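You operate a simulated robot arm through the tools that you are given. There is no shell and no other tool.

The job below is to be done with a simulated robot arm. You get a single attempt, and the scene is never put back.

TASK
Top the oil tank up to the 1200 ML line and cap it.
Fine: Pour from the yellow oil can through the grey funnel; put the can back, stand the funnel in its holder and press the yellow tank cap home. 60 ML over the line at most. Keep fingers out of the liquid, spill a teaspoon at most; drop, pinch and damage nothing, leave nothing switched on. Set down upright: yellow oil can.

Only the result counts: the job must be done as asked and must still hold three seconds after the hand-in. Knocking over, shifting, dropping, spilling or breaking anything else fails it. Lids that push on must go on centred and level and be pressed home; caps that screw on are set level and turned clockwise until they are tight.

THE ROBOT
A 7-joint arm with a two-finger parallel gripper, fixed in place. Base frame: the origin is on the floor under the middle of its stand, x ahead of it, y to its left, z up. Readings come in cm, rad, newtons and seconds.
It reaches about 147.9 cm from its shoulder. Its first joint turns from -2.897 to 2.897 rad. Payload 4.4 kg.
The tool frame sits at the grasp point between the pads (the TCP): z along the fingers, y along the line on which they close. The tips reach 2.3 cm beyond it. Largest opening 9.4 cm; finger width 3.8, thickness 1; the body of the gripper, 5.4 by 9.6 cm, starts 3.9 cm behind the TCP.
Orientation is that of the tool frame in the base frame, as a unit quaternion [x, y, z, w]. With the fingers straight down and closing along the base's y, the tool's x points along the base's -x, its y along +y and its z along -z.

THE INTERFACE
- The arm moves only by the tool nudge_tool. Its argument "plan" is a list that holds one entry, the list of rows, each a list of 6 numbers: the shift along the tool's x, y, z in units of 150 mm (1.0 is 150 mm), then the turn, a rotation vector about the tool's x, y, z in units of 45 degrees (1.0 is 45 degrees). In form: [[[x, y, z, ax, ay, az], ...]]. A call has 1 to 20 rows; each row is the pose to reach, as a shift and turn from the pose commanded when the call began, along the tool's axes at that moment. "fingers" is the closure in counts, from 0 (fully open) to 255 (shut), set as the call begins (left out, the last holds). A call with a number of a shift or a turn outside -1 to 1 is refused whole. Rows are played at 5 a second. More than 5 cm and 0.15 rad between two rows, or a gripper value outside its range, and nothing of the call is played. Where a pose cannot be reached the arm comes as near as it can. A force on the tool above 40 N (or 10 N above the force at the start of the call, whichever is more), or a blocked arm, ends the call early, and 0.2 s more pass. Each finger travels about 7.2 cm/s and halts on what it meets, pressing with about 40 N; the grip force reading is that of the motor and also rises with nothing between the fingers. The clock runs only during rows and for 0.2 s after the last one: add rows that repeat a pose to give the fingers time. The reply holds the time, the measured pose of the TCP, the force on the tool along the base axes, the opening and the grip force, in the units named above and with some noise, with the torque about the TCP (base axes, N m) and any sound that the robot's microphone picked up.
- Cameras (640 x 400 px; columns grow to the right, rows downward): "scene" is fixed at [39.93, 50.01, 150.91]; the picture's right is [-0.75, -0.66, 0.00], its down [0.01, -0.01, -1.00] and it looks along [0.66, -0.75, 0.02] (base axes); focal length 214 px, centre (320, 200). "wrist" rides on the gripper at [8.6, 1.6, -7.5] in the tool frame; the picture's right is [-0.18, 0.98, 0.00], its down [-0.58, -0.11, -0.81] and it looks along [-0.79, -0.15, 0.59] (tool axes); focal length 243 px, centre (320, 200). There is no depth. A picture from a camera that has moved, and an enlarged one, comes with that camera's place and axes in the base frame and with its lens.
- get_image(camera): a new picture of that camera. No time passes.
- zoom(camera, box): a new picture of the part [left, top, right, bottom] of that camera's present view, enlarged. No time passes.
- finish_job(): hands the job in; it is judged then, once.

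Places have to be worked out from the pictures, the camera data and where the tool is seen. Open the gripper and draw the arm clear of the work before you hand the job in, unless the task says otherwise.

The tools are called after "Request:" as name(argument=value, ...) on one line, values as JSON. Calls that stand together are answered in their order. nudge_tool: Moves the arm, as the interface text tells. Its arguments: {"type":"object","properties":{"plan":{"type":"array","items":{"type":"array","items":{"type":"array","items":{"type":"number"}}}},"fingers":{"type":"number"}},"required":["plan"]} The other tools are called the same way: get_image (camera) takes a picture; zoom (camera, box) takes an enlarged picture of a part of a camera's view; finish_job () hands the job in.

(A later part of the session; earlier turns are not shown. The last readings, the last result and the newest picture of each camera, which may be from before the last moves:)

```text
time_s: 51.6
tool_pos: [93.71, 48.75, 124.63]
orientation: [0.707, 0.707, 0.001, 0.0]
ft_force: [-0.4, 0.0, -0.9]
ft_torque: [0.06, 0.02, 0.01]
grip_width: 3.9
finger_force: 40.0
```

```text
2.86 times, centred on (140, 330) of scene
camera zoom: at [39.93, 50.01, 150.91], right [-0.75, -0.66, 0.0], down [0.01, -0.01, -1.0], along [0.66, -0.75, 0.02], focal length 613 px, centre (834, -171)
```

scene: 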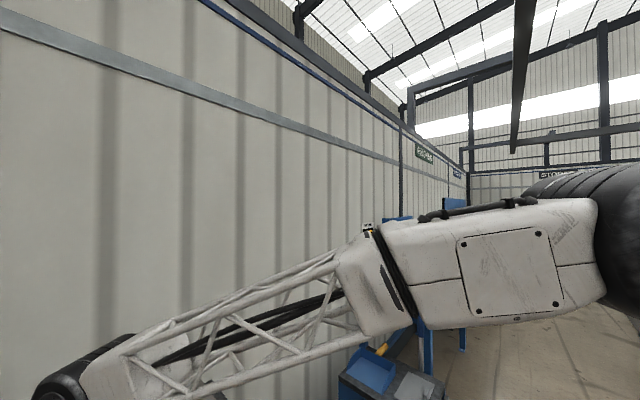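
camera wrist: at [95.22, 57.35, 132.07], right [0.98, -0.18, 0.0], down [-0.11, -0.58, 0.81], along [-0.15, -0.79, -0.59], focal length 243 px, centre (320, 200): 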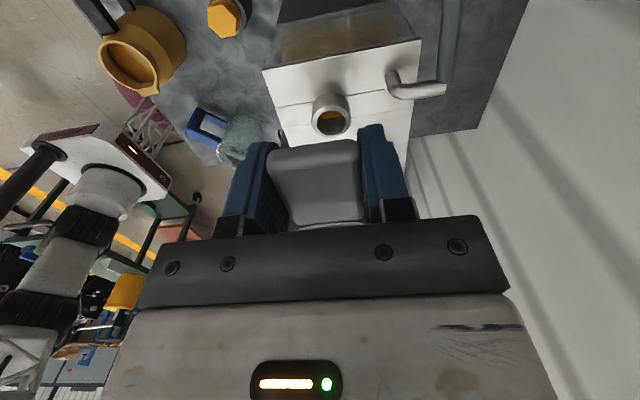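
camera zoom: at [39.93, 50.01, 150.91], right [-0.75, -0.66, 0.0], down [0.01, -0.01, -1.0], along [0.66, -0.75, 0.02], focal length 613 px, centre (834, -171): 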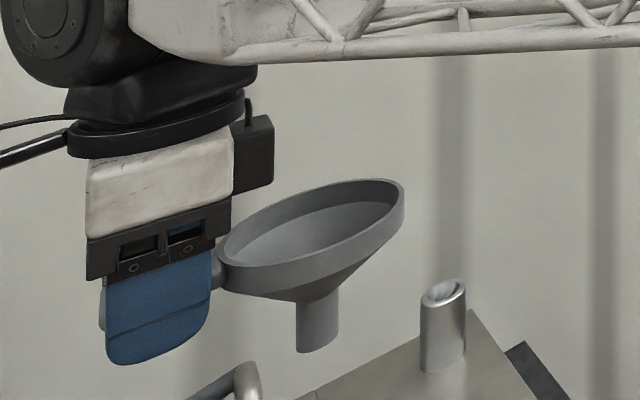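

The funnel is up and level. Now I check what is inside the ring it stood in.

Request:
zoom(camera="wrist", box=[300, 80, 360, 150])

Request:
zoom(camera="scene", box=[110, 300, 210, 400])

```text
5.71 times, centred on (330, 115) of wrist
camera zoom: at [95.22, 57.35, 132.07], right [0.98, -0.18, 0.0], down [-0.11, -0.58, 0.81], along [-0.15, -0.79, -0.59], focal length 1386 px, centre (263, 686)
```

zoom: 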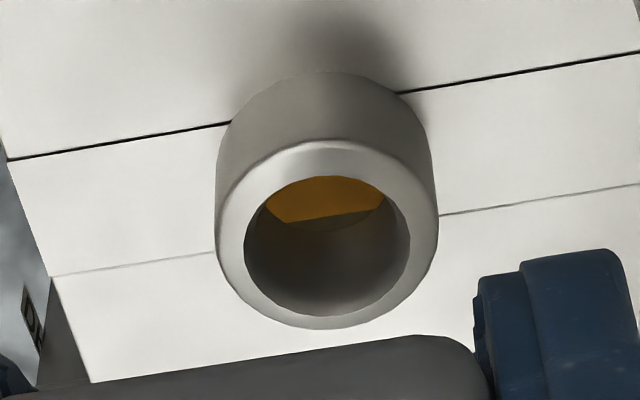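

```text
4.00 times, centred on (160, 350) of scene
camera zoom: at [39.93, 50.01, 150.91], right [-0.75, -0.66, 0.0], down [0.01, -0.01, -1.0], along [0.66, -0.75, 0.02], focal length 858 px, centre (960, -400)
```

zoom: 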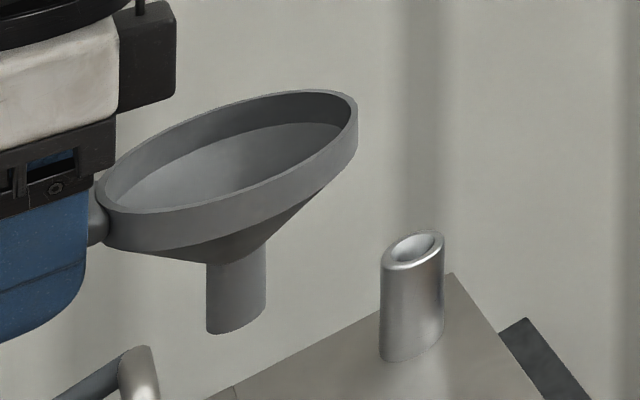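

The top plate has seams that outline a real opening under this ring, and amber oil is visible through it. So the ring may be the actual filler, not the funnel's rest. I'll slide 8 cm toward −y at this height to look more steeply down into the ring and the other tube.

Request:
nudge_tool(plan=[[[-0.2, 0, -0.1, 0, 0, 0], [-0.4, 0, -0.15, 0, 0, 0], [-0.53, 0, -0.15, 0, 0, 0], [-0.53, 0, -0.15, 0, 0, 0]]])

Request:
get_image(camera="wrist")

Request:
zoom(camera="wrist", box=[270, 0, 370, 80])

```text
time_s: 52.6
tool_pos: [93.66, 40.81, 126.99]
orientation: [0.707, 0.707, -0.001, -0.001]
ft_force: [0.2, 0.3, -0.1]
ft_torque: [0.01, -0.02, -0.01]
grip_width: 3.92
finger_force: 40.2
```

```text
taken
camera wrist: at [95.23, 49.38, 134.37], right [0.98, -0.18, 0.0], down [-0.11, -0.58, 0.81], along [-0.15, -0.79, -0.59], focal length 243 px, centre (320, 200)
```

wrist: 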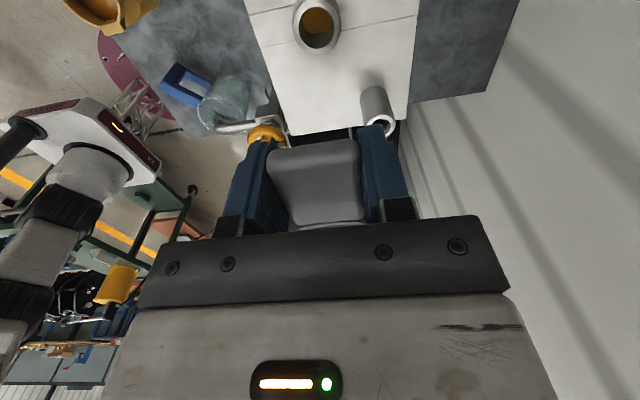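

```text
5.00 times, centred on (320, 40) of wrist
camera zoom: at [95.23, 49.38, 134.37], right [0.98, -0.18, 0.0], down [-0.11, -0.58, 0.81], along [-0.15, -0.79, -0.59], focal length 1213 px, centre (320, 1000)
```

zoom: 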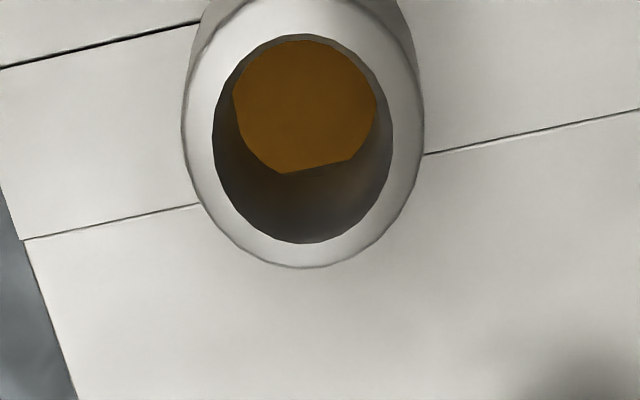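

Confirmed: the ring is open into the tank, with oil visible below, so it's the filler and the funnel was already in it. Let me look at the other tube and the parked cap again.

Request:
zoom(camera="wrist", box=[345, 70, 415, 140])

Request:
zoom(camera="scene", box=[140, 330, 240, 400])

```text
5.71 times, centred on (380, 105) of wrist
camera zoom: at [95.23, 49.38, 134.37], right [0.98, -0.18, 0.0], down [-0.11, -0.58, 0.81], along [-0.15, -0.79, -0.59], focal length 1386 px, centre (-23, 743)
```

zoom: 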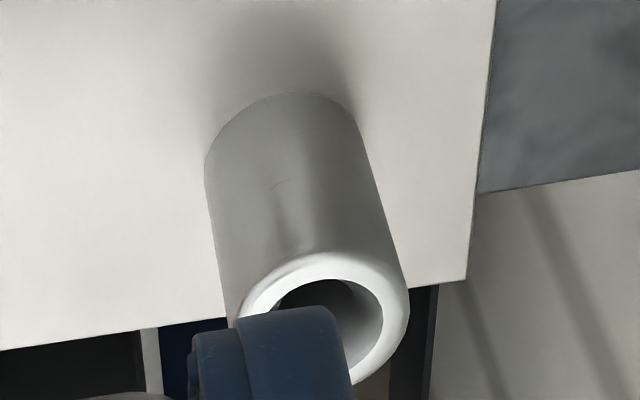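

```text
5.71 times, centred on (190, 365) of scene
camera zoom: at [39.93, 50.01, 150.91], right [-0.75, -0.66, 0.0], down [0.01, -0.01, -1.0], along [0.66, -0.75, 0.02], focal length 1226 px, centre (1063, -743)
```

zoom: 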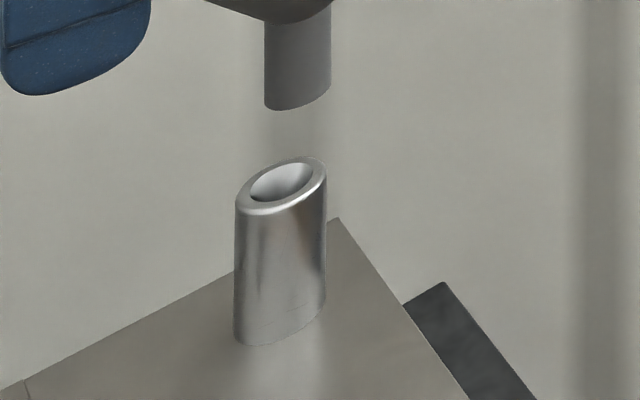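

The tall tube has no opening beneath it, so it is only a post for the cap. The funnel must therefore stay in the ring for pouring, and the bench socket (same bore) must be the funnel's holder. I'll return the funnel to the filler ring exactly as it stood.

Request:
nudge_tool(plan=[[[0.2, 0, 0, 0, 0, 0], [0.4, 0, 0, 0, 0, 0], [0.53, 0, 0, 0, 0, 0], [0.53, 0, 0.15, 0, 0, 0], [0.53, 0, 0.15, 0, 0, 0]]])

Request:
zoom(camera="wrist", box=[300, 80, 360, 150])

Request:
zoom(camera="scene", box=[60, 300, 200, 400])

```text
time_s: 53.8
tool_pos: [93.7, 48.55, 124.54]
orientation: [0.707, 0.707, 0.0, 0.0]
ft_force: [0.3, 0.3, -0.8]
ft_torque: [0.0, 0.01, 0.01]
grip_width: 3.89
finger_force: 39.8
```

```text
5.71 times, centred on (330, 115) of wrist
camera zoom: at [95.21, 57.21, 131.99], right [0.98, -0.18, 0.0], down [-0.11, -0.58, 0.81], along [-0.15, -0.79, -0.59], focal length 1386 px, centre (263, 686)
```

zoom: 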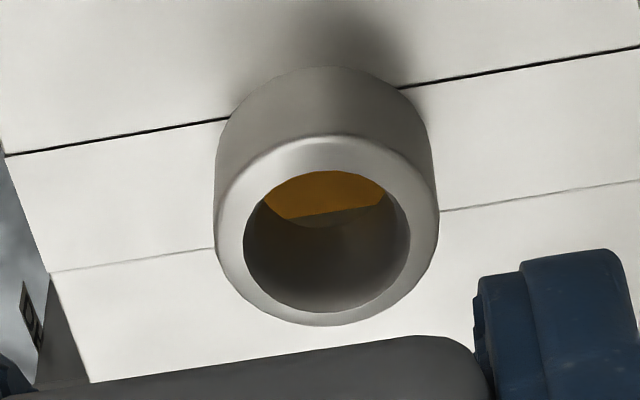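

```text
4.00 times, centred on (130, 350) of scene
camera zoom: at [39.93, 50.01, 150.91], right [-0.75, -0.66, 0.0], down [0.01, -0.01, -1.0], along [0.66, -0.75, 0.02], focal length 858 px, centre (1080, -400)
```

zoom: 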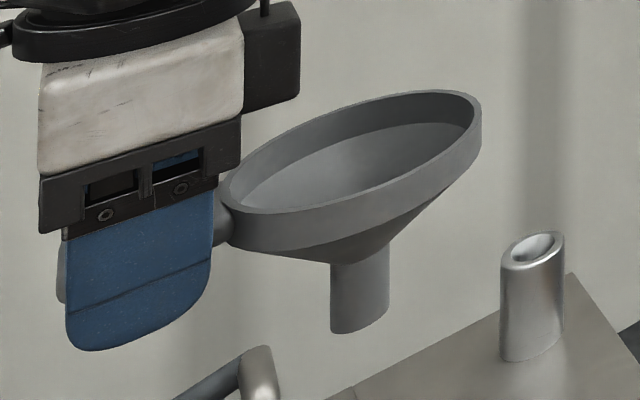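

Funnel is back above the ring as before. Lowering it into the ring, slowing at the end.

Request:
nudge_tool(plan=[[[0.005, 0, 0.12, 0, 0, 0], [0.005, 0, 0.24, 0, 0, 0], [0.005, 0, 0.34, 0, 0, 0], [0.005, 0, 0.43, 0, 0, 0], [0.005, 0, 0.5, 0, 0, 0], [0.005, 0, 0.56, 0, 0, 0], [0.005, 0, 0.6, 0, 0, 0], [0.005, 0, 0.62, 0, 0, 0], [0.005, 0, 0.62, 0, 0, 0]]])

Request:
get_image(camera="wrist")

Request:
zoom(camera="scene", box=[40, 290, 220, 400])

```text
time_s: 55.8
tool_pos: [93.59, 48.82, 115.34]
orientation: [0.707, 0.707, 0.0, 0.0]
ft_force: [-0.9, -0.4, -0.8]
ft_torque: [0.04, -0.04, -0.01]
grip_width: 3.87
finger_force: 40.4
```

```text
taken
camera wrist: at [95.12, 57.52, 122.73], right [0.98, -0.18, 0.0], down [-0.11, -0.58, 0.81], along [-0.15, -0.79, -0.59], focal length 243 px, centre (320, 200)
```

wrist: 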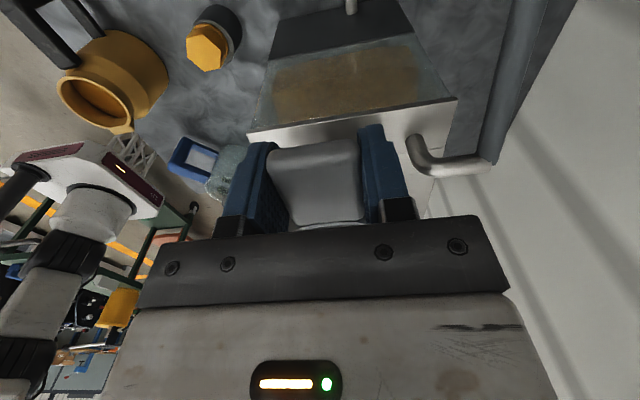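

```text
3.56 times, centred on (130, 345) of scene
camera zoom: at [39.93, 50.01, 150.91], right [-0.75, -0.66, 0.0], down [0.01, -0.01, -1.0], along [0.66, -0.75, 0.02], focal length 763 px, centre (996, -316)
```

zoom: 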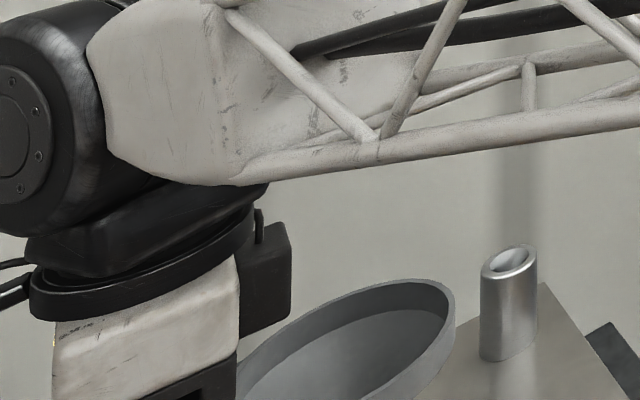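

The funnel is 3 mm above its former height. Lowering the last bit gently.

Request:
nudge_tool(plan=[[[0, 0, 0.01, 0, 0, 0], [0, 0, 0.02, 0, 0, 0], [0, 0, 0.025, 0, 0, 0], [0, 0, 0.025, 0, 0, 0]]])

```text
time_s: 56.8
tool_pos: [93.67, 48.78, 115.01]
orientation: [0.708, 0.706, 0.0, -0.001]
ft_force: [0.1, 0.2, -0.7]
ft_torque: [0.04, 0.02, -0.02]
grip_width: 3.89
finger_force: 40.2
```

Back at the original height with no contact force yet. One more millimetre to confirm it's seated.

Request:
nudge_tool(plan=[[[0, 0, 0.005, 0, 0, 0], [0, 0, 0.01, 0, 0, 0], [0, 0, 0.01, 0, 0, 0]]])

```text
time_s: 57.6
tool_pos: [93.49, 48.82, 114.86]
orientation: [0.707, 0.707, -0.001, 0.0]
ft_force: [-0.7, -0.3, 0.4]
ft_torque: [0.04, 0.0, -0.01]
grip_width: 3.9
finger_force: 40.1
```

Still barely any load; another 1–2 mm in tiny steps.

Request:
nudge_tool(plan=[[[0, 0, 0.005, 0, 0, 0], [0, 0, 0.01, 0, 0, 0], [0, 0, 0.01, 0, 0, 0]]])

Request:
zoom(camera="scene", box=[40, 290, 220, 400])

```text
time_s: 58.4
tool_pos: [93.49, 48.67, 114.78]
orientation: [0.707, 0.707, 0.0, 0.0]
ft_force: [0.8, -1.0, 1.4]
ft_torque: [-0.04, -0.03, 0.06]
grip_width: 3.9
finger_force: 40.1
```

```text
3.56 times, centred on (130, 345) of scene
camera zoom: at [39.93, 50.01, 150.91], right [-0.75, -0.66, 0.0], down [0.01, -0.01, -1.0], along [0.66, -0.75, 0.02], focal length 763 px, centre (996, -316)
```

zoom: 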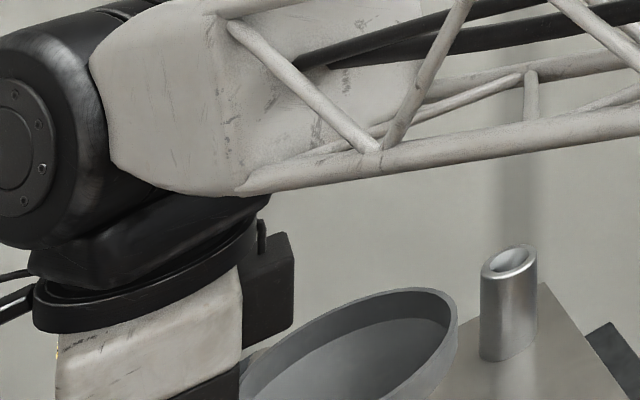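

Light contact is registering, and the funnel sits in the ring. I'll release the tab and check that the funnel stays level.

Request:
nudge_tool(plan=[[[0, 0, 0, 0, 0, 0], [0, 0, 0, 0, 0, 0], [0, 0, 0, 0, 0, 0], [0, 0, 0, 0, 0, 0]]], fingers=60)

Request:
zoom(camera="scene", box=[40, 290, 220, 400])

Request:
get_image(camera="wrist")

```text
time_s: 59.4
tool_pos: [93.39, 48.79, 114.81]
orientation: [0.707, 0.707, -0.001, 0.0]
ft_force: [-0.4, -0.2, -0.5]
ft_torque: [0.02, -0.02, 0.02]
grip_width: 7.2
finger_force: 0.1
```

```text
3.56 times, centred on (130, 345) of scene
camera zoom: at [39.93, 50.01, 150.91], right [-0.75, -0.66, 0.0], down [0.01, -0.01, -1.0], along [0.66, -0.75, 0.02], focal length 763 px, centre (996, -316)
```

zoom: 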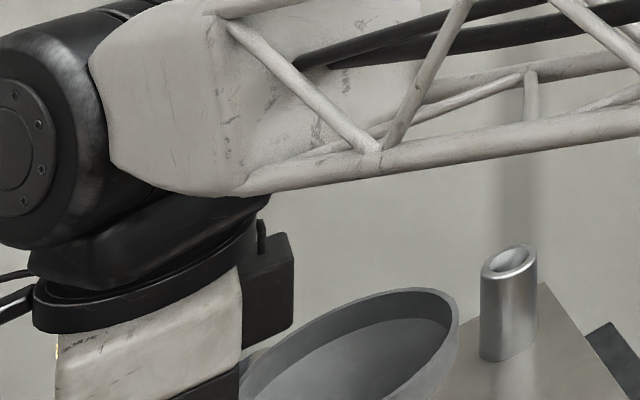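

```text
taken
camera wrist: at [95.07, 57.43, 122.19], right [0.98, -0.18, 0.0], down [-0.11, -0.58, 0.81], along [-0.15, -0.79, -0.59], focal length 243 px, centre (320, 200)
```

wrist: 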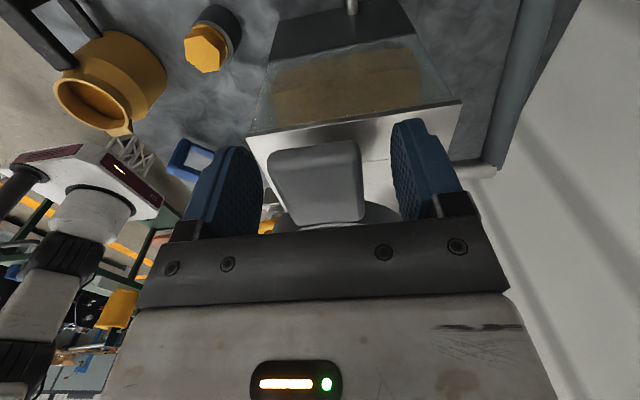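

The funnel stands stably in the filler ring. I'll lift off and head over to the oil can's handle.

Request:
nudge_tool(plan=[[[0, 0, -0.1, 0, 0, 0], [0, 0, -0.3, 0, 0, 0], [0, 0, -0.55, 0, 0, 0], [0, 0, -0.8, 0, 0, 0], [0, 0, -1.0, 0, 0, 0], [0, 0, -1.0, 0, 0, 0]]])

Request:
nudge_tool(plan=[[[0.05, -0.3, 0, 0, 0, 0], [0.1, -0.6, 0, 0, 0, 0], [0.15, -0.8, 0, 0, 0, 0], [0.2, -1.0, 0, 0, 0, 0], [0.28, -1.0, 0.2, 0, 0, 0], [0.28, -1.0, 0.2, 0, 0, 0]]], fingers=0)

Request:
get_image(camera="wrist")

Request:
zoom(camera="scene", box=[40, 290, 220, 400])

```text
time_s: 60.8
tool_pos: [93.41, 48.92, 129.84]
orientation: [0.707, 0.707, -0.001, -0.001]
ft_force: [0.3, 1.0, 0.8]
ft_torque: [0.02, -0.01, 0.01]
grip_width: 7.19
finger_force: 0.0
```

```text
time_s: 62.2
tool_pos: [78.54, 53.15, 126.67]
orientation: [0.708, 0.707, 0.0, 0.0]
ft_force: [-0.7, 0.3, 0.0]
ft_torque: [-0.02, -0.01, -0.02]
grip_width: 9.4
finger_force: 0.1
```

```text
taken
camera wrist: at [80.12, 61.86, 134.08], right [0.98, -0.18, 0.0], down [-0.11, -0.58, 0.81], along [-0.15, -0.79, -0.59], focal length 243 px, centre (320, 200)
```

wrist: 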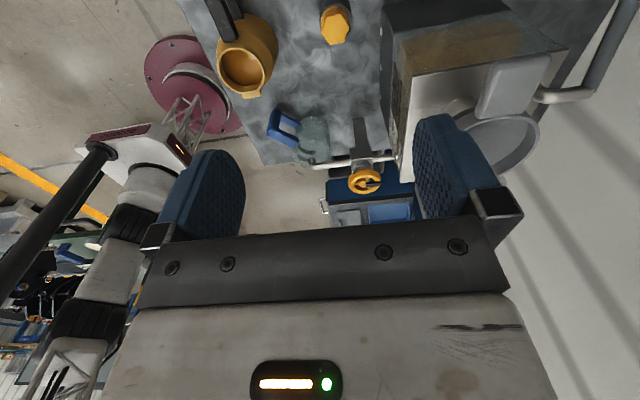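

```text
3.56 times, centred on (130, 345) of scene
camera zoom: at [39.93, 50.01, 150.91], right [-0.75, -0.66, 0.0], down [0.01, -0.01, -1.0], along [0.66, -0.75, 0.02], focal length 763 px, centre (996, -316)
```

zoom: 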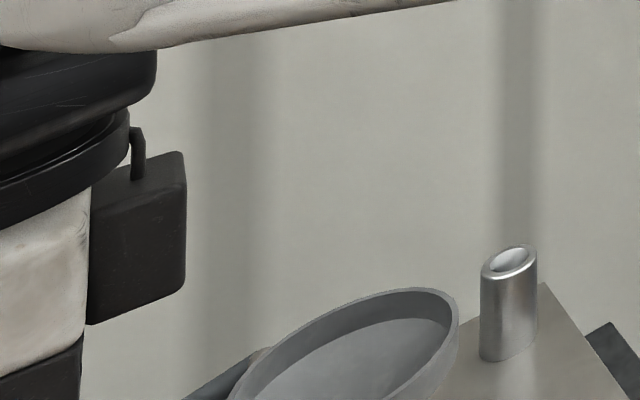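

Moving over the handle and lower for a close look.

Request:
nudge_tool(plan=[[[0.0, -0.27, 0.0, 0, 0, 0], [0.03, -0.54, 0.1, 0, 0, 0], [0.06, -0.8, 0.3, 0, 0, 0], [0.06, -0.8, 0.6, 0, 0, 0], [0.06, -0.8, 0.9, 0, 0, 0], [0.06, -0.8, 0.9, 0, 0, 0]]])

Request:
get_image(camera="wrist")

Request:
zoom(camera="wrist", box=[220, 0, 420, 130])

```text
time_s: 63.6
tool_pos: [66.22, 53.94, 113.22]
orientation: [0.708, 0.706, 0.0, 0.0]
ft_force: [0.2, -0.2, -0.4]
ft_torque: [-0.03, -0.02, -0.04]
grip_width: 9.4
finger_force: 0.1
```

```text
taken
camera wrist: at [67.92, 62.59, 120.6], right [0.98, -0.18, 0.0], down [-0.11, -0.58, 0.81], along [-0.15, -0.79, -0.59], focal length 243 px, centre (320, 200)
```

wrist: 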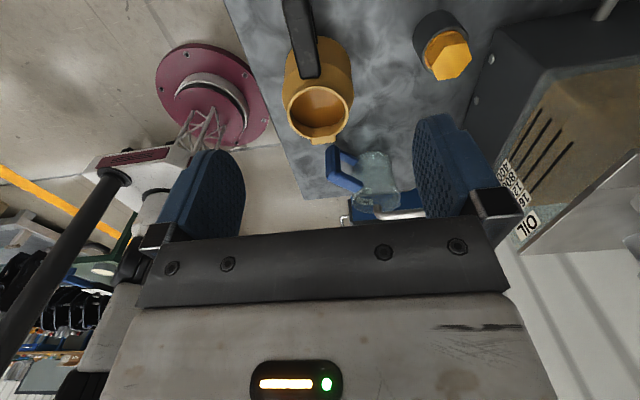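

```text
3.08 times, centred on (320, 65) of wrist
camera zoom: at [67.92, 62.59, 120.6], right [0.98, -0.18, 0.0], down [-0.11, -0.58, 0.81], along [-0.15, -0.79, -0.59], focal length 746 px, centre (320, 615)
```

zoom: 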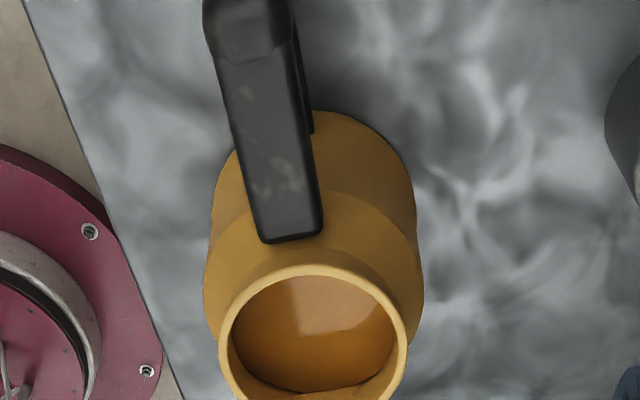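

The can's rim centre triangulates to (64.5, 45.7, 94.6). I'll descend to z≈103 to get a second view of the handle bar and fix its height.

Request:
nudge_tool(plan=[[[0, 0, 0.2, 0, 0, 0], [0, 0, 0.4, 0, 0, 0], [0, 0, 0.6, 0, 0, 0], [0, 0, 0.67, 0, 0, 0], [0, 0, 0.67, 0, 0, 0]]])

Request:
get_image(camera="wrist")

Request:
zoom(camera="wrist", box=[220, 0, 420, 130])

```text
time_s: 64.8
tool_pos: [66.59, 53.84, 103.25]
orientation: [0.707, 0.707, 0.0, 0.0]
ft_force: [0.3, 0.5, 0.1]
ft_torque: [0.02, 0.0, -0.01]
grip_width: 9.4
finger_force: 0.1
```

```text
taken
camera wrist: at [68.08, 62.47, 110.57], right [0.98, -0.18, 0.0], down [-0.11, -0.58, 0.81], along [-0.15, -0.79, -0.59], focal length 243 px, centre (320, 200)
```

wrist: 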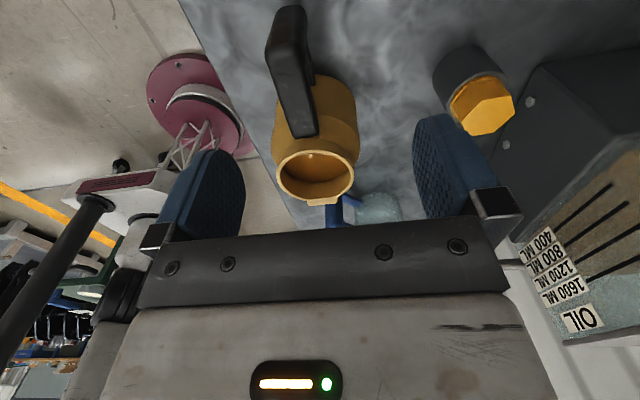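

```text
3.08 times, centred on (320, 65) of wrist
camera zoom: at [68.08, 62.47, 110.57], right [0.98, -0.18, 0.0], down [-0.11, -0.58, 0.81], along [-0.15, -0.79, -0.59], focal length 746 px, centre (320, 615)
```

zoom: 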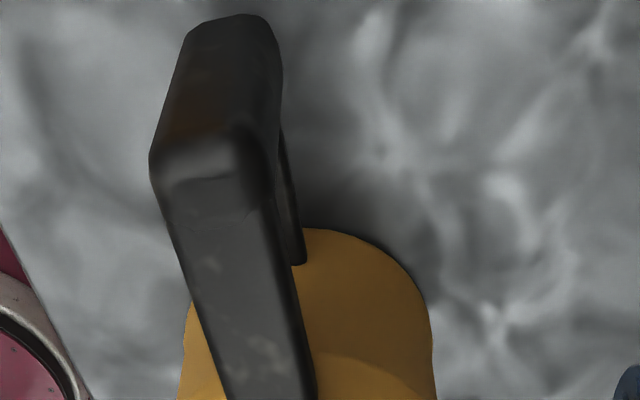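

I'll zoom on the handle-to-can junction and the rim for precise measurement.

Request:
zoom(camera="wrist", box=[240, 80, 400, 220])

Request:
zoom(camera="wrist", box=[240, 0, 340, 80])

```text
2.86 times, centred on (320, 150) of wrist
camera zoom: at [68.08, 62.47, 110.57], right [0.98, -0.18, 0.0], down [-0.11, -0.58, 0.81], along [-0.15, -0.79, -0.59], focal length 693 px, centre (320, 343)
```

zoom: 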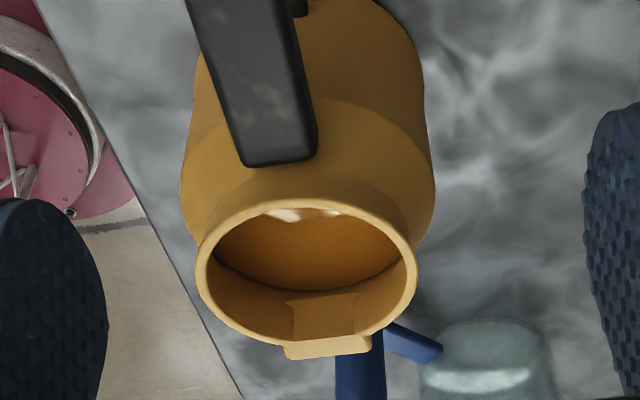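

```text
5.00 times, centred on (290, 40) of wrist
camera zoom: at [68.08, 62.47, 110.57], right [0.98, -0.18, 0.0], down [-0.11, -0.58, 0.81], along [-0.15, -0.79, -0.59], focal length 1213 px, centre (470, 1000)
```

zoom: 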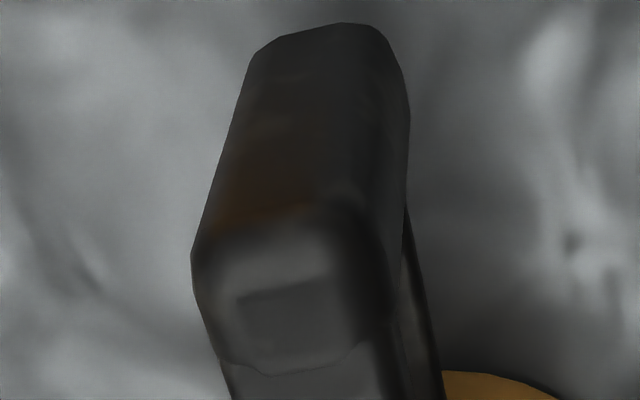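

The handle's top bar runs along y at x≈64.45, from y≈49.7 to 56.8, with its top at z≈94. The rim centre is about (64.4, 45.2), top z≈94.7, spout tip about (64.3, 40.6), and the oil surface is about 2.7 cm below the rim. I'll align over the bar and descend part way.

Request:
nudge_tool(plan=[[[-0.04, -0.07, 0, 0, 0, 0], [-0.08, -0.14, 0, 0, 0, 0], [-0.08, -0.14, 0.15, 0, 0, 0], [-0.08, -0.14, 0.3, 0, 0, 0], [-0.08, -0.14, 0.3, 0, 0, 0]]])

Request:
get_image(camera="wrist")

Request:
zoom(camera="wrist", box=[240, 30, 420, 230])

```text
time_s: 66.0
tool_pos: [64.49, 52.6, 98.78]
orientation: [0.707, 0.707, 0.0, 0.0]
ft_force: [0.2, -0.1, -0.2]
ft_torque: [-0.01, -0.01, 0.02]
grip_width: 9.41
finger_force: 0.0
```

```text
taken
camera wrist: at [66.05, 61.26, 106.2], right [0.98, -0.18, 0.0], down [-0.11, -0.58, 0.81], along [-0.15, -0.79, -0.59], focal length 243 px, centre (320, 200)
```

wrist: 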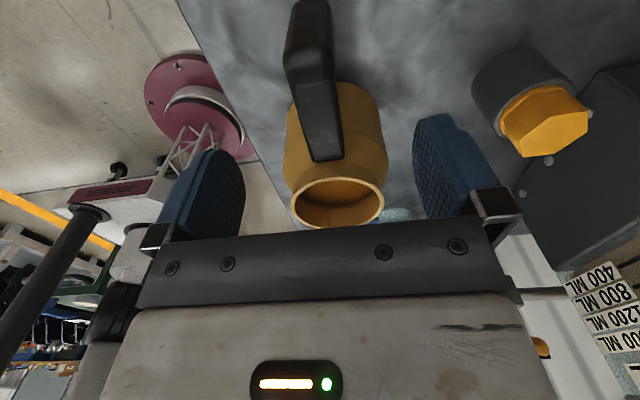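

```text
2.00 times, centred on (330, 130) of wrist
camera zoom: at [66.05, 61.26, 106.2], right [0.98, -0.18, 0.0], down [-0.11, -0.58, 0.81], along [-0.15, -0.79, -0.59], focal length 485 px, centre (300, 340)
```

zoom: 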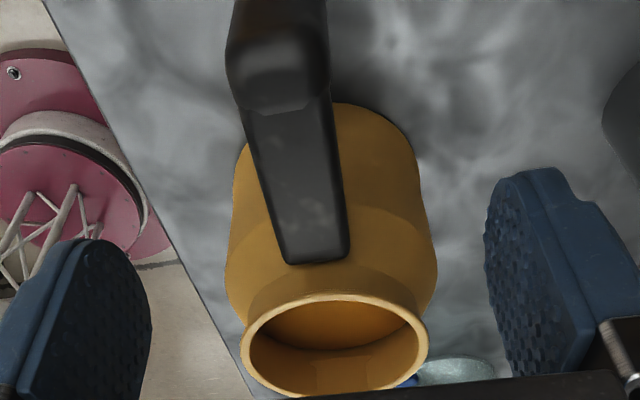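

The bar is centred under the TCP. Descending to grip height (TCP z≈93).

Request:
nudge_tool(plan=[[[0, 0, 0.12, 0, 0, 0], [0, 0, 0.24, 0, 0, 0], [0, 0, 0.33, 0, 0, 0], [0, 0, 0.385, 0, 0, 0], [0, 0, 0.385, 0, 0, 0]]])

Request:
get_image(camera="wrist")

Request:
zoom(camera="wrist", box=[240, 80, 420, 240])

```text
time_s: 67.2
tool_pos: [64.46, 52.71, 92.93]
orientation: [0.707, 0.707, 0.0, 0.0]
ft_force: [-0.1, 0.0, -0.1]
ft_torque: [0.01, 0.0, 0.01]
grip_width: 9.4
finger_force: 0.1
```

```text
taken
camera wrist: at [66.09, 61.35, 100.27], right [0.98, -0.18, 0.0], down [-0.11, -0.58, 0.81], along [-0.15, -0.79, -0.59], focal length 243 px, centre (320, 200)
```

wrist: 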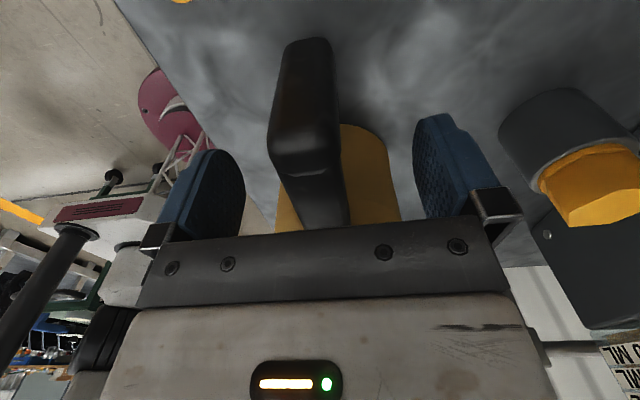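

```text
2.50 times, centred on (330, 160) of wrist
camera zoom: at [66.09, 61.35, 100.27], right [0.98, -0.18, 0.0], down [-0.11, -0.58, 0.81], along [-0.15, -0.79, -0.59], focal length 606 px, centre (295, 300)
```

zoom: 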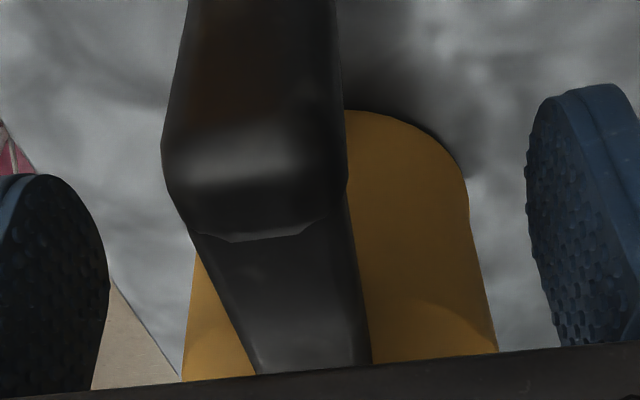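

The bar's top face is at z≈94.4, so the pads straddle it well. Closing the grip.

Request:
nudge_tool(plan=[[[0, 0, 0, 0, 0, 0], [0, 0, 0, 0, 0, 0], [0, 0, 0, 0, 0, 0], [0, 0, 0, 0, 0, 0], [0, 0, 0, 0, 0, 0], [0, 0, 0, 0, 0, 0]]], fingers=255)

Request:
get_image(camera="wrist")

```text
time_s: 68.6
tool_pos: [64.44, 52.68, 92.91]
orientation: [0.707, 0.707, -0.001, 0.0]
ft_force: [-1.1, 1.1, 0.0]
ft_torque: [-0.13, 0.05, -0.02]
grip_width: 2.58
finger_force: 39.6
```

```text
taken
camera wrist: at [66.09, 61.35, 100.27], right [0.98, -0.18, 0.0], down [-0.11, -0.58, 0.81], along [-0.15, -0.79, -0.59], focal length 243 px, centre (320, 200)
```

wrist: 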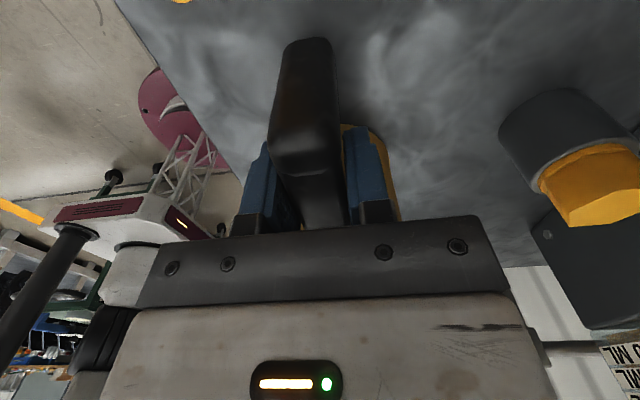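

The handle is gripped at 2.6 cm. I'll lift just 1.5 cm slowly and check for weight and any slip or tilt.

Request:
nudge_tool(plan=[[[0, 0, -0.015, 0, 0, 0], [0, 0, -0.03, 0, 0, 0], [0, 0, -0.045, 0, 0, 0], [0, 0, -0.06, 0, 0, 0], [0, 0, -0.08, 0, 0, 0], [0, 0, -0.1, 0, 0, 0], [0, 0, -0.1, 0, 0, 0]]])

Request:
get_image(camera="wrist")

```text
time_s: 70.2
tool_pos: [64.5, 52.61, 94.33]
orientation: [0.707, 0.707, -0.001, -0.001]
ft_force: [-0.1, 0.1, -7.4]
ft_torque: [0.39, 0.01, 0.03]
grip_width: 2.58
finger_force: 39.6
```

```text
taken
camera wrist: at [66.08, 61.28, 101.75], right [0.98, -0.18, 0.0], down [-0.11, -0.58, 0.81], along [-0.15, -0.79, -0.59], focal length 243 px, centre (320, 200)
```

wrist: 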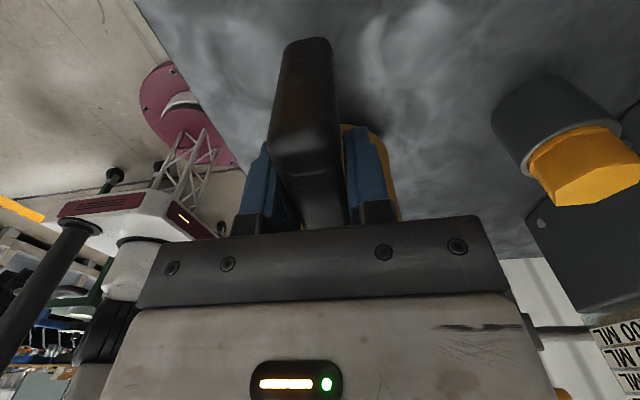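

Weight 7.4 N (about 0.75 kg) and no visible slip. I'll lift straight up smoothly to clear the lever and cap.

Request:
nudge_tool(plan=[[[0, 0, -0.05, 0, 0, 0], [0, 0, -0.13, 0, 0, 0], [0, 0, -0.23, 0, 0, 0], [0, 0, -0.34, 0, 0, 0], [0, 0, -0.46, 0, 0, 0], [0, 0, -0.58, 0, 0, 0], [0, 0, -0.7, 0, 0, 0], [0, 0, -0.82, 0, 0, 0], [0, 0, -0.92, 0, 0, 0], [0, 0, -0.98, 0, 0, 0], [0, 0, -1.0, 0, 0, 0], [0, 0, -1.0, 0, 0, 0]]])

Request:
get_image(camera="wrist")

```text
time_s: 72.8
tool_pos: [64.37, 52.62, 109.43]
orientation: [0.707, 0.707, -0.001, 0.001]
ft_force: [-0.1, -0.3, -6.5]
ft_torque: [0.38, 0.01, 0.02]
grip_width: 2.62
finger_force: 40.2
```

```text
taken
camera wrist: at [66.0, 61.26, 116.85], right [0.98, -0.18, 0.0], down [-0.11, -0.58, 0.81], along [-0.15, -0.79, -0.59], focal length 243 px, centre (320, 200)
```

wrist: 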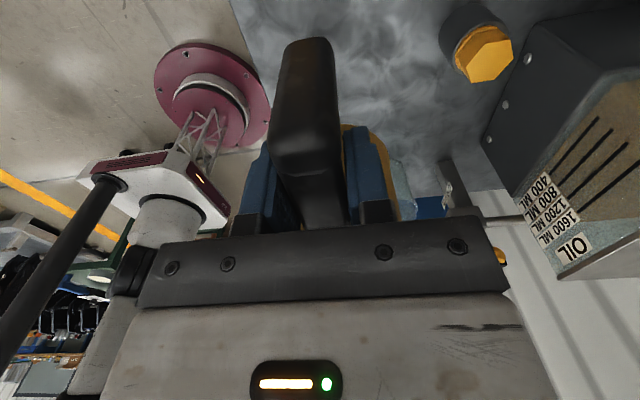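

Stable. Next I rise further, then yaw the can 45° and travel toward the tank, smoothly.

Request:
nudge_tool(plan=[[[0, 0, -0.08, 0, 0, 0], [0, 0, -0.18, 0, 0, -0.05], [0, 0, -0.3, 0, 0, -0.12], [0, 0.03, -0.42, 0, 0, -0.2], [0, 0.08, -0.54, 0, 0, -0.28], [0, 0.15, -0.65, 0, 0, -0.37], [0, 0.24, -0.74, 0, 0, -0.46], [0, 0.34, -0.8, 0, 0, -0.55], [0, 0.44, -0.85, 0, 0, -0.64], [0, 0.54, -0.87, 0, 0, -0.73], [0, 0.62, -0.87, 0, 0, -0.82], [0, 0.66, -0.87, 0, 0, -0.91], [0, 0.667, -0.87, 0, 0, -1.0], [0, 0.667, -0.87, 0, 0, -1.0]]])

Request:
get_image(camera="wrist")

Request:
get_image(camera="scene")

```text
time_s: 75.8
tool_pos: [74.58, 52.59, 122.45]
orientation: [0.383, 0.924, 0.0, 0.0]
ft_force: [-0.2, -0.1, -7.3]
ft_torque: [0.29, 0.25, 0.04]
grip_width: 2.59
finger_force: 40.0
```

```text
taken
camera wrist: at [69.5, 59.91, 129.83], right [0.82, 0.57, 0.0], down [0.33, -0.49, 0.81], along [0.46, -0.67, -0.59], focal length 243 px, centre (320, 200)
```

wrist: 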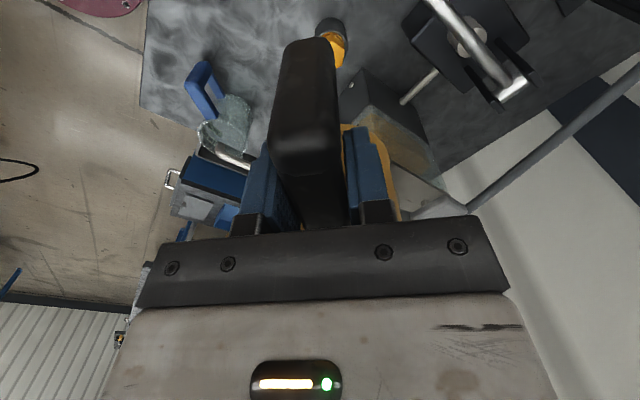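

```text
taken
```

scene: 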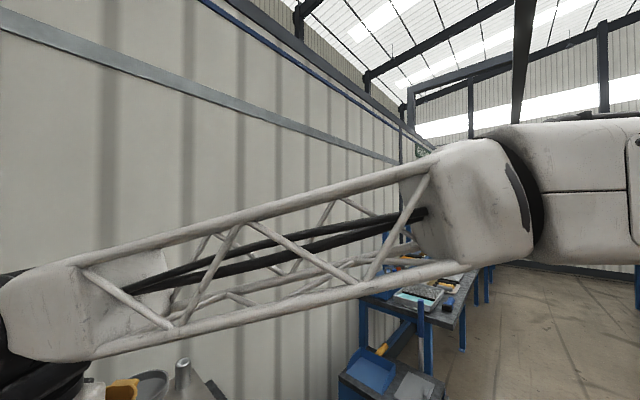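

The can is level and the grip steady (torque unchanged). I'll now go to a high standby position with the spout over the funnel, keeping the can bottom above the funnel rim.

Request:
nudge_tool(plan=[[[-0.02, 0.02, -0.1, 0, 0, 0], [-0.06, 0.05, -0.2, 0, 0, 0], [-0.12, 0.1, -0.28, 0, 0, 0], [-0.2, 0.17, -0.31, 0, 0, 0], [-0.28, 0.24, -0.31, 0, 0, 0], [-0.36, 0.31, -0.31, 0, 0, 0], [-0.42, 0.36, -0.31, 0, 0, 0], [-0.45, 0.383, -0.31, 0, 0, 0], [-0.45, 0.383, -0.31, 0, 0, 0]]])

Request:
get_image(camera="wrist")

Request:
get_image(camera="scene")

Request:
zoom(camera="scene", box=[40, 260, 240, 400])

```text
time_s: 77.8
tool_pos: [83.35, 51.99, 127.17]
orientation: [0.383, 0.924, -0.001, 0.001]
ft_force: [0.1, 0.7, -6.5]
ft_torque: [0.29, 0.28, 0.01]
grip_width: 2.58
finger_force: 40.5
```

```text
taken
camera wrist: at [78.37, 59.21, 134.52], right [0.83, 0.56, 0.0], down [0.33, -0.49, 0.81], along [0.46, -0.67, -0.59], focal length 243 px, centre (320, 200)
```

wrist: 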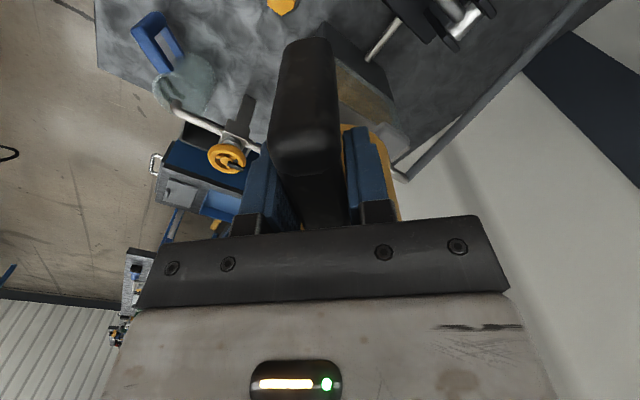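

```text
taken
```

scene: 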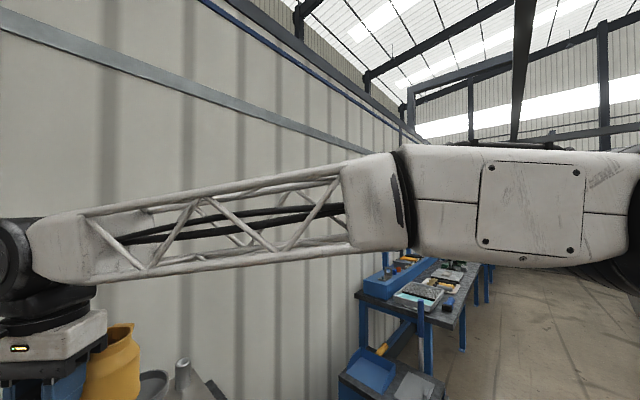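

```text
2.86 times, centred on (140, 330) of scene
camera zoom: at [39.93, 50.01, 150.91], right [-0.75, -0.66, 0.0], down [0.01, -0.01, -1.0], along [0.66, -0.75, 0.02], focal length 613 px, centre (834, -171)
```

zoom: 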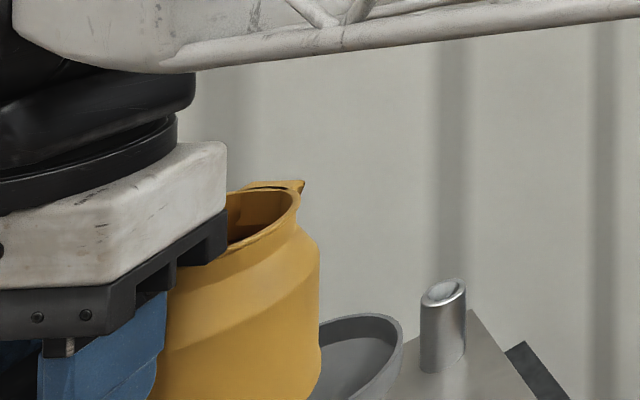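

The spout is over the funnel and the can clear above the rim. I'll start tilting, to 20° first, and check clearances before any oil reaches the lip.

Request:
nudge_tool(plan=[[[0.012, 0, -0.007, 0, 0.089, 0], [0.03, 0, -0.013, 0, 0.178, 0], [0.035, 0, -0.033, 0, 0.267, 0], [0.032, 0, -0.045, 0, 0.333, 0], [0.027, 0, -0.007, 0, 0.4, 0], [0.022, 0, 0.019, 0, 0.444, 0], [0.022, 0, 0.019, 0, 0.444, 0]]])

Request:
get_image(camera="wrist")

Request:
zoom(camera="scene", box=[40, 260, 240, 400])

```text
time_s: 79.4
tool_pos: [83.1, 52.27, 126.73]
orientation: [0.377, 0.91, 0.067, -0.16]
ft_force: [-0.8, 0.2, -7.5]
ft_torque: [0.17, 0.16, 0.02]
grip_width: 2.6
finger_force: 40.4
```

```text
taken
camera wrist: at [80.26, 57.28, 136.69], right [0.82, 0.57, -0.06], down [0.5, -0.66, 0.56], along [0.28, -0.49, -0.83], focal length 243 px, centre (320, 200)
```

wrist: 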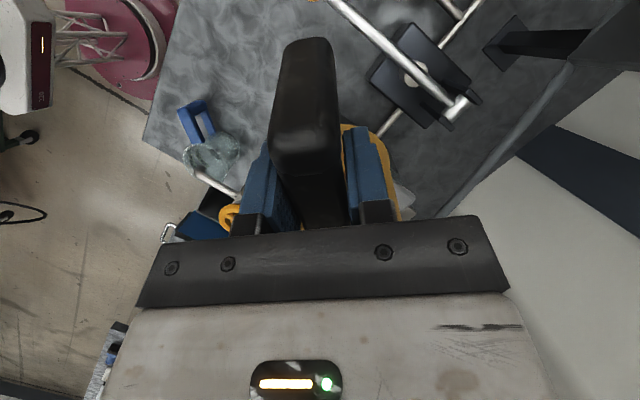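

```text
2.86 times, centred on (140, 330) of scene
camera zoom: at [39.93, 50.01, 150.91], right [-0.75, -0.66, 0.0], down [0.01, -0.01, -1.0], along [0.66, -0.75, 0.02], focal length 613 px, centre (834, -171)
```

zoom: 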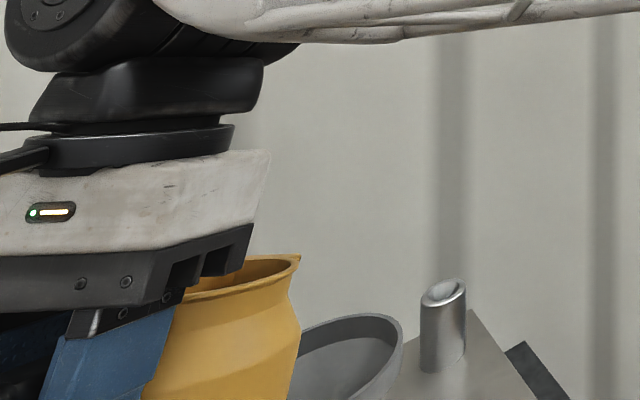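

Clear of the rim with the spout over the funnel (about 2 cm short of centre, 8 cm above the rim). Tilting on to 28°, lowering the spout slightly.

Request:
nudge_tool(plan=[[[-0.002, 0, -0.0115, 0, 0.0444, 0], [-0.005, 0, -0.021, 0, 0.078, 0], [-0.0084, 0, -0.0315, 0, 0.111, 0], [-0.012, 0, -0.045, 0, 0.144, 0], [-0.0155, 0, -0.0589, 0, 0.178, 0], [-0.0155, 0, -0.0589, 0, 0.178, 0]]])

Request:
zoom(camera="scene", box=[40, 260, 240, 400])

Request:
get_image(camera="wrist")

```text
time_s: 80.8
tool_pos: [83.54, 51.8, 127.58]
orientation: [0.371, 0.896, 0.093, -0.224]
ft_force: [-0.1, 0.3, -6.7]
ft_torque: [0.15, 0.1, 0.02]
grip_width: 2.61
finger_force: 39.9
```

```text
2.86 times, centred on (140, 330) of scene
camera zoom: at [39.93, 50.01, 150.91], right [-0.75, -0.66, 0.0], down [0.01, -0.01, -1.0], along [0.66, -0.75, 0.02], focal length 613 px, centre (834, -171)
```

zoom: 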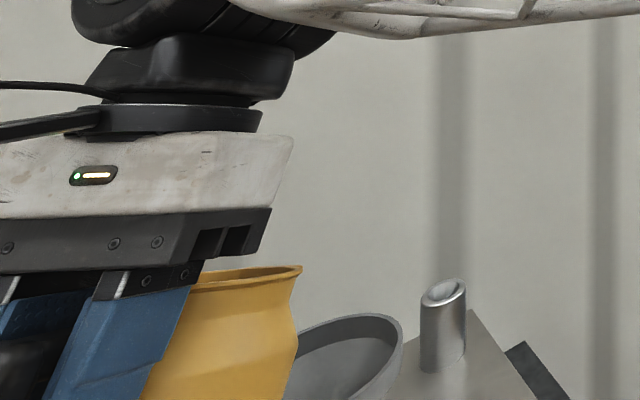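

```text
taken
camera wrist: at [81.63, 55.92, 138.16], right [0.81, 0.58, -0.09], down [0.55, -0.71, 0.44], along [0.19, -0.4, -0.89], focal length 243 px, centre (320, 200)
```

wrist: 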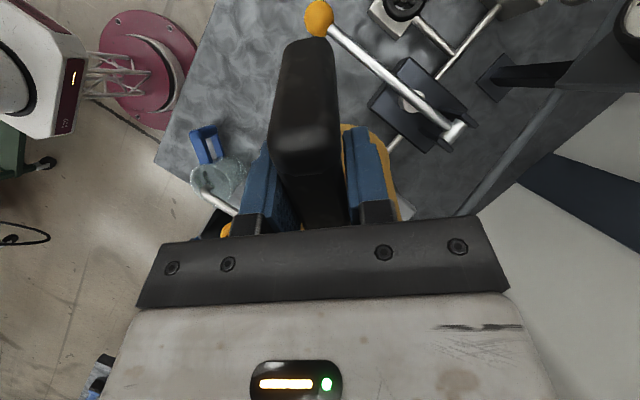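

No flow yet at 28°, and the can is clear of the rim. Continuing to 32° slowly.

Request:
nudge_tool(plan=[[[-0.001, 0, -0.01, 0, 0.022, 0], [-0.002, 0, -0.02, 0, 0.044, 0], [-0.003, 0, -0.031, 0, 0.067, 0], [-0.0037, 0, -0.041, 0, 0.089, 0], [-0.0037, 0, -0.041, 0, 0.089, 0], [-0.0037, 0, -0.041, 0, 0.089, 0]]])

Request:
zoom(camera="scene", box=[80, 300, 220, 400])

```text
time_s: 82.2
tool_pos: [83.66, 51.6, 128.07]
orientation: [0.368, 0.888, 0.105, -0.255]
ft_force: [-0.4, -0.1, -6.8]
ft_torque: [0.1, 0.12, 0.02]
grip_width: 2.57
finger_force: 39.5
```

```text
4.00 times, centred on (150, 350) of scene
camera zoom: at [39.93, 50.01, 150.91], right [-0.75, -0.66, 0.0], down [0.01, -0.01, -1.0], along [0.66, -0.75, 0.02], focal length 858 px, centre (1000, -400)
```

zoom: 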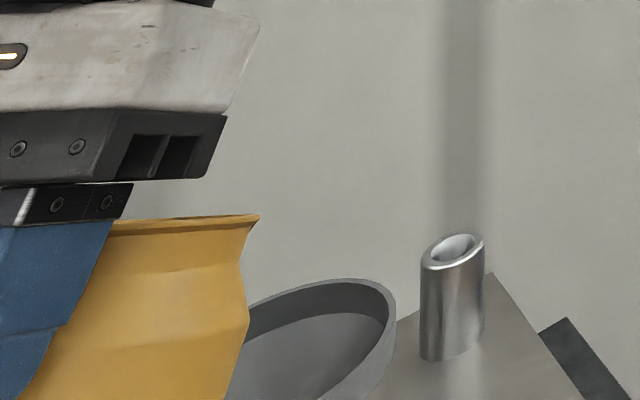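

Still no flow at 32°. Going to 36° in 1° steps.

Request:
nudge_tool(plan=[[[-0.0016, 0, -0.014, 0, 0.022, 0], [-0.0033, 0, -0.028, 0, 0.044, 0], [-0.005, 0, -0.042, 0, 0.067, 0], [-0.0066, 0, -0.056, 0, 0.089, 0], [-0.0066, 0, -0.056, 0, 0.089, 0], [-0.0066, 0, -0.056, 0, 0.089, 0]]])

Request:
zoom(camera="scene", box=[80, 300, 220, 400])

```text
time_s: 83.6
tool_pos: [84.04, 51.16, 128.73]
orientation: [0.364, 0.879, 0.118, -0.286]
ft_force: [-0.5, 0.6, -7.2]
ft_torque: [0.08, 0.12, 0.0]
grip_width: 2.61
finger_force: 40.0
```

```text
4.00 times, centred on (150, 350) of scene
camera zoom: at [39.93, 50.01, 150.91], right [-0.75, -0.66, 0.0], down [0.01, -0.01, -1.0], along [0.66, -0.75, 0.02], focal length 858 px, centre (1000, -400)
```

zoom: 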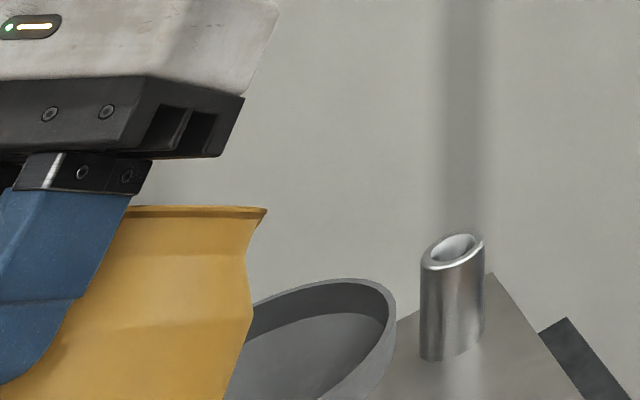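

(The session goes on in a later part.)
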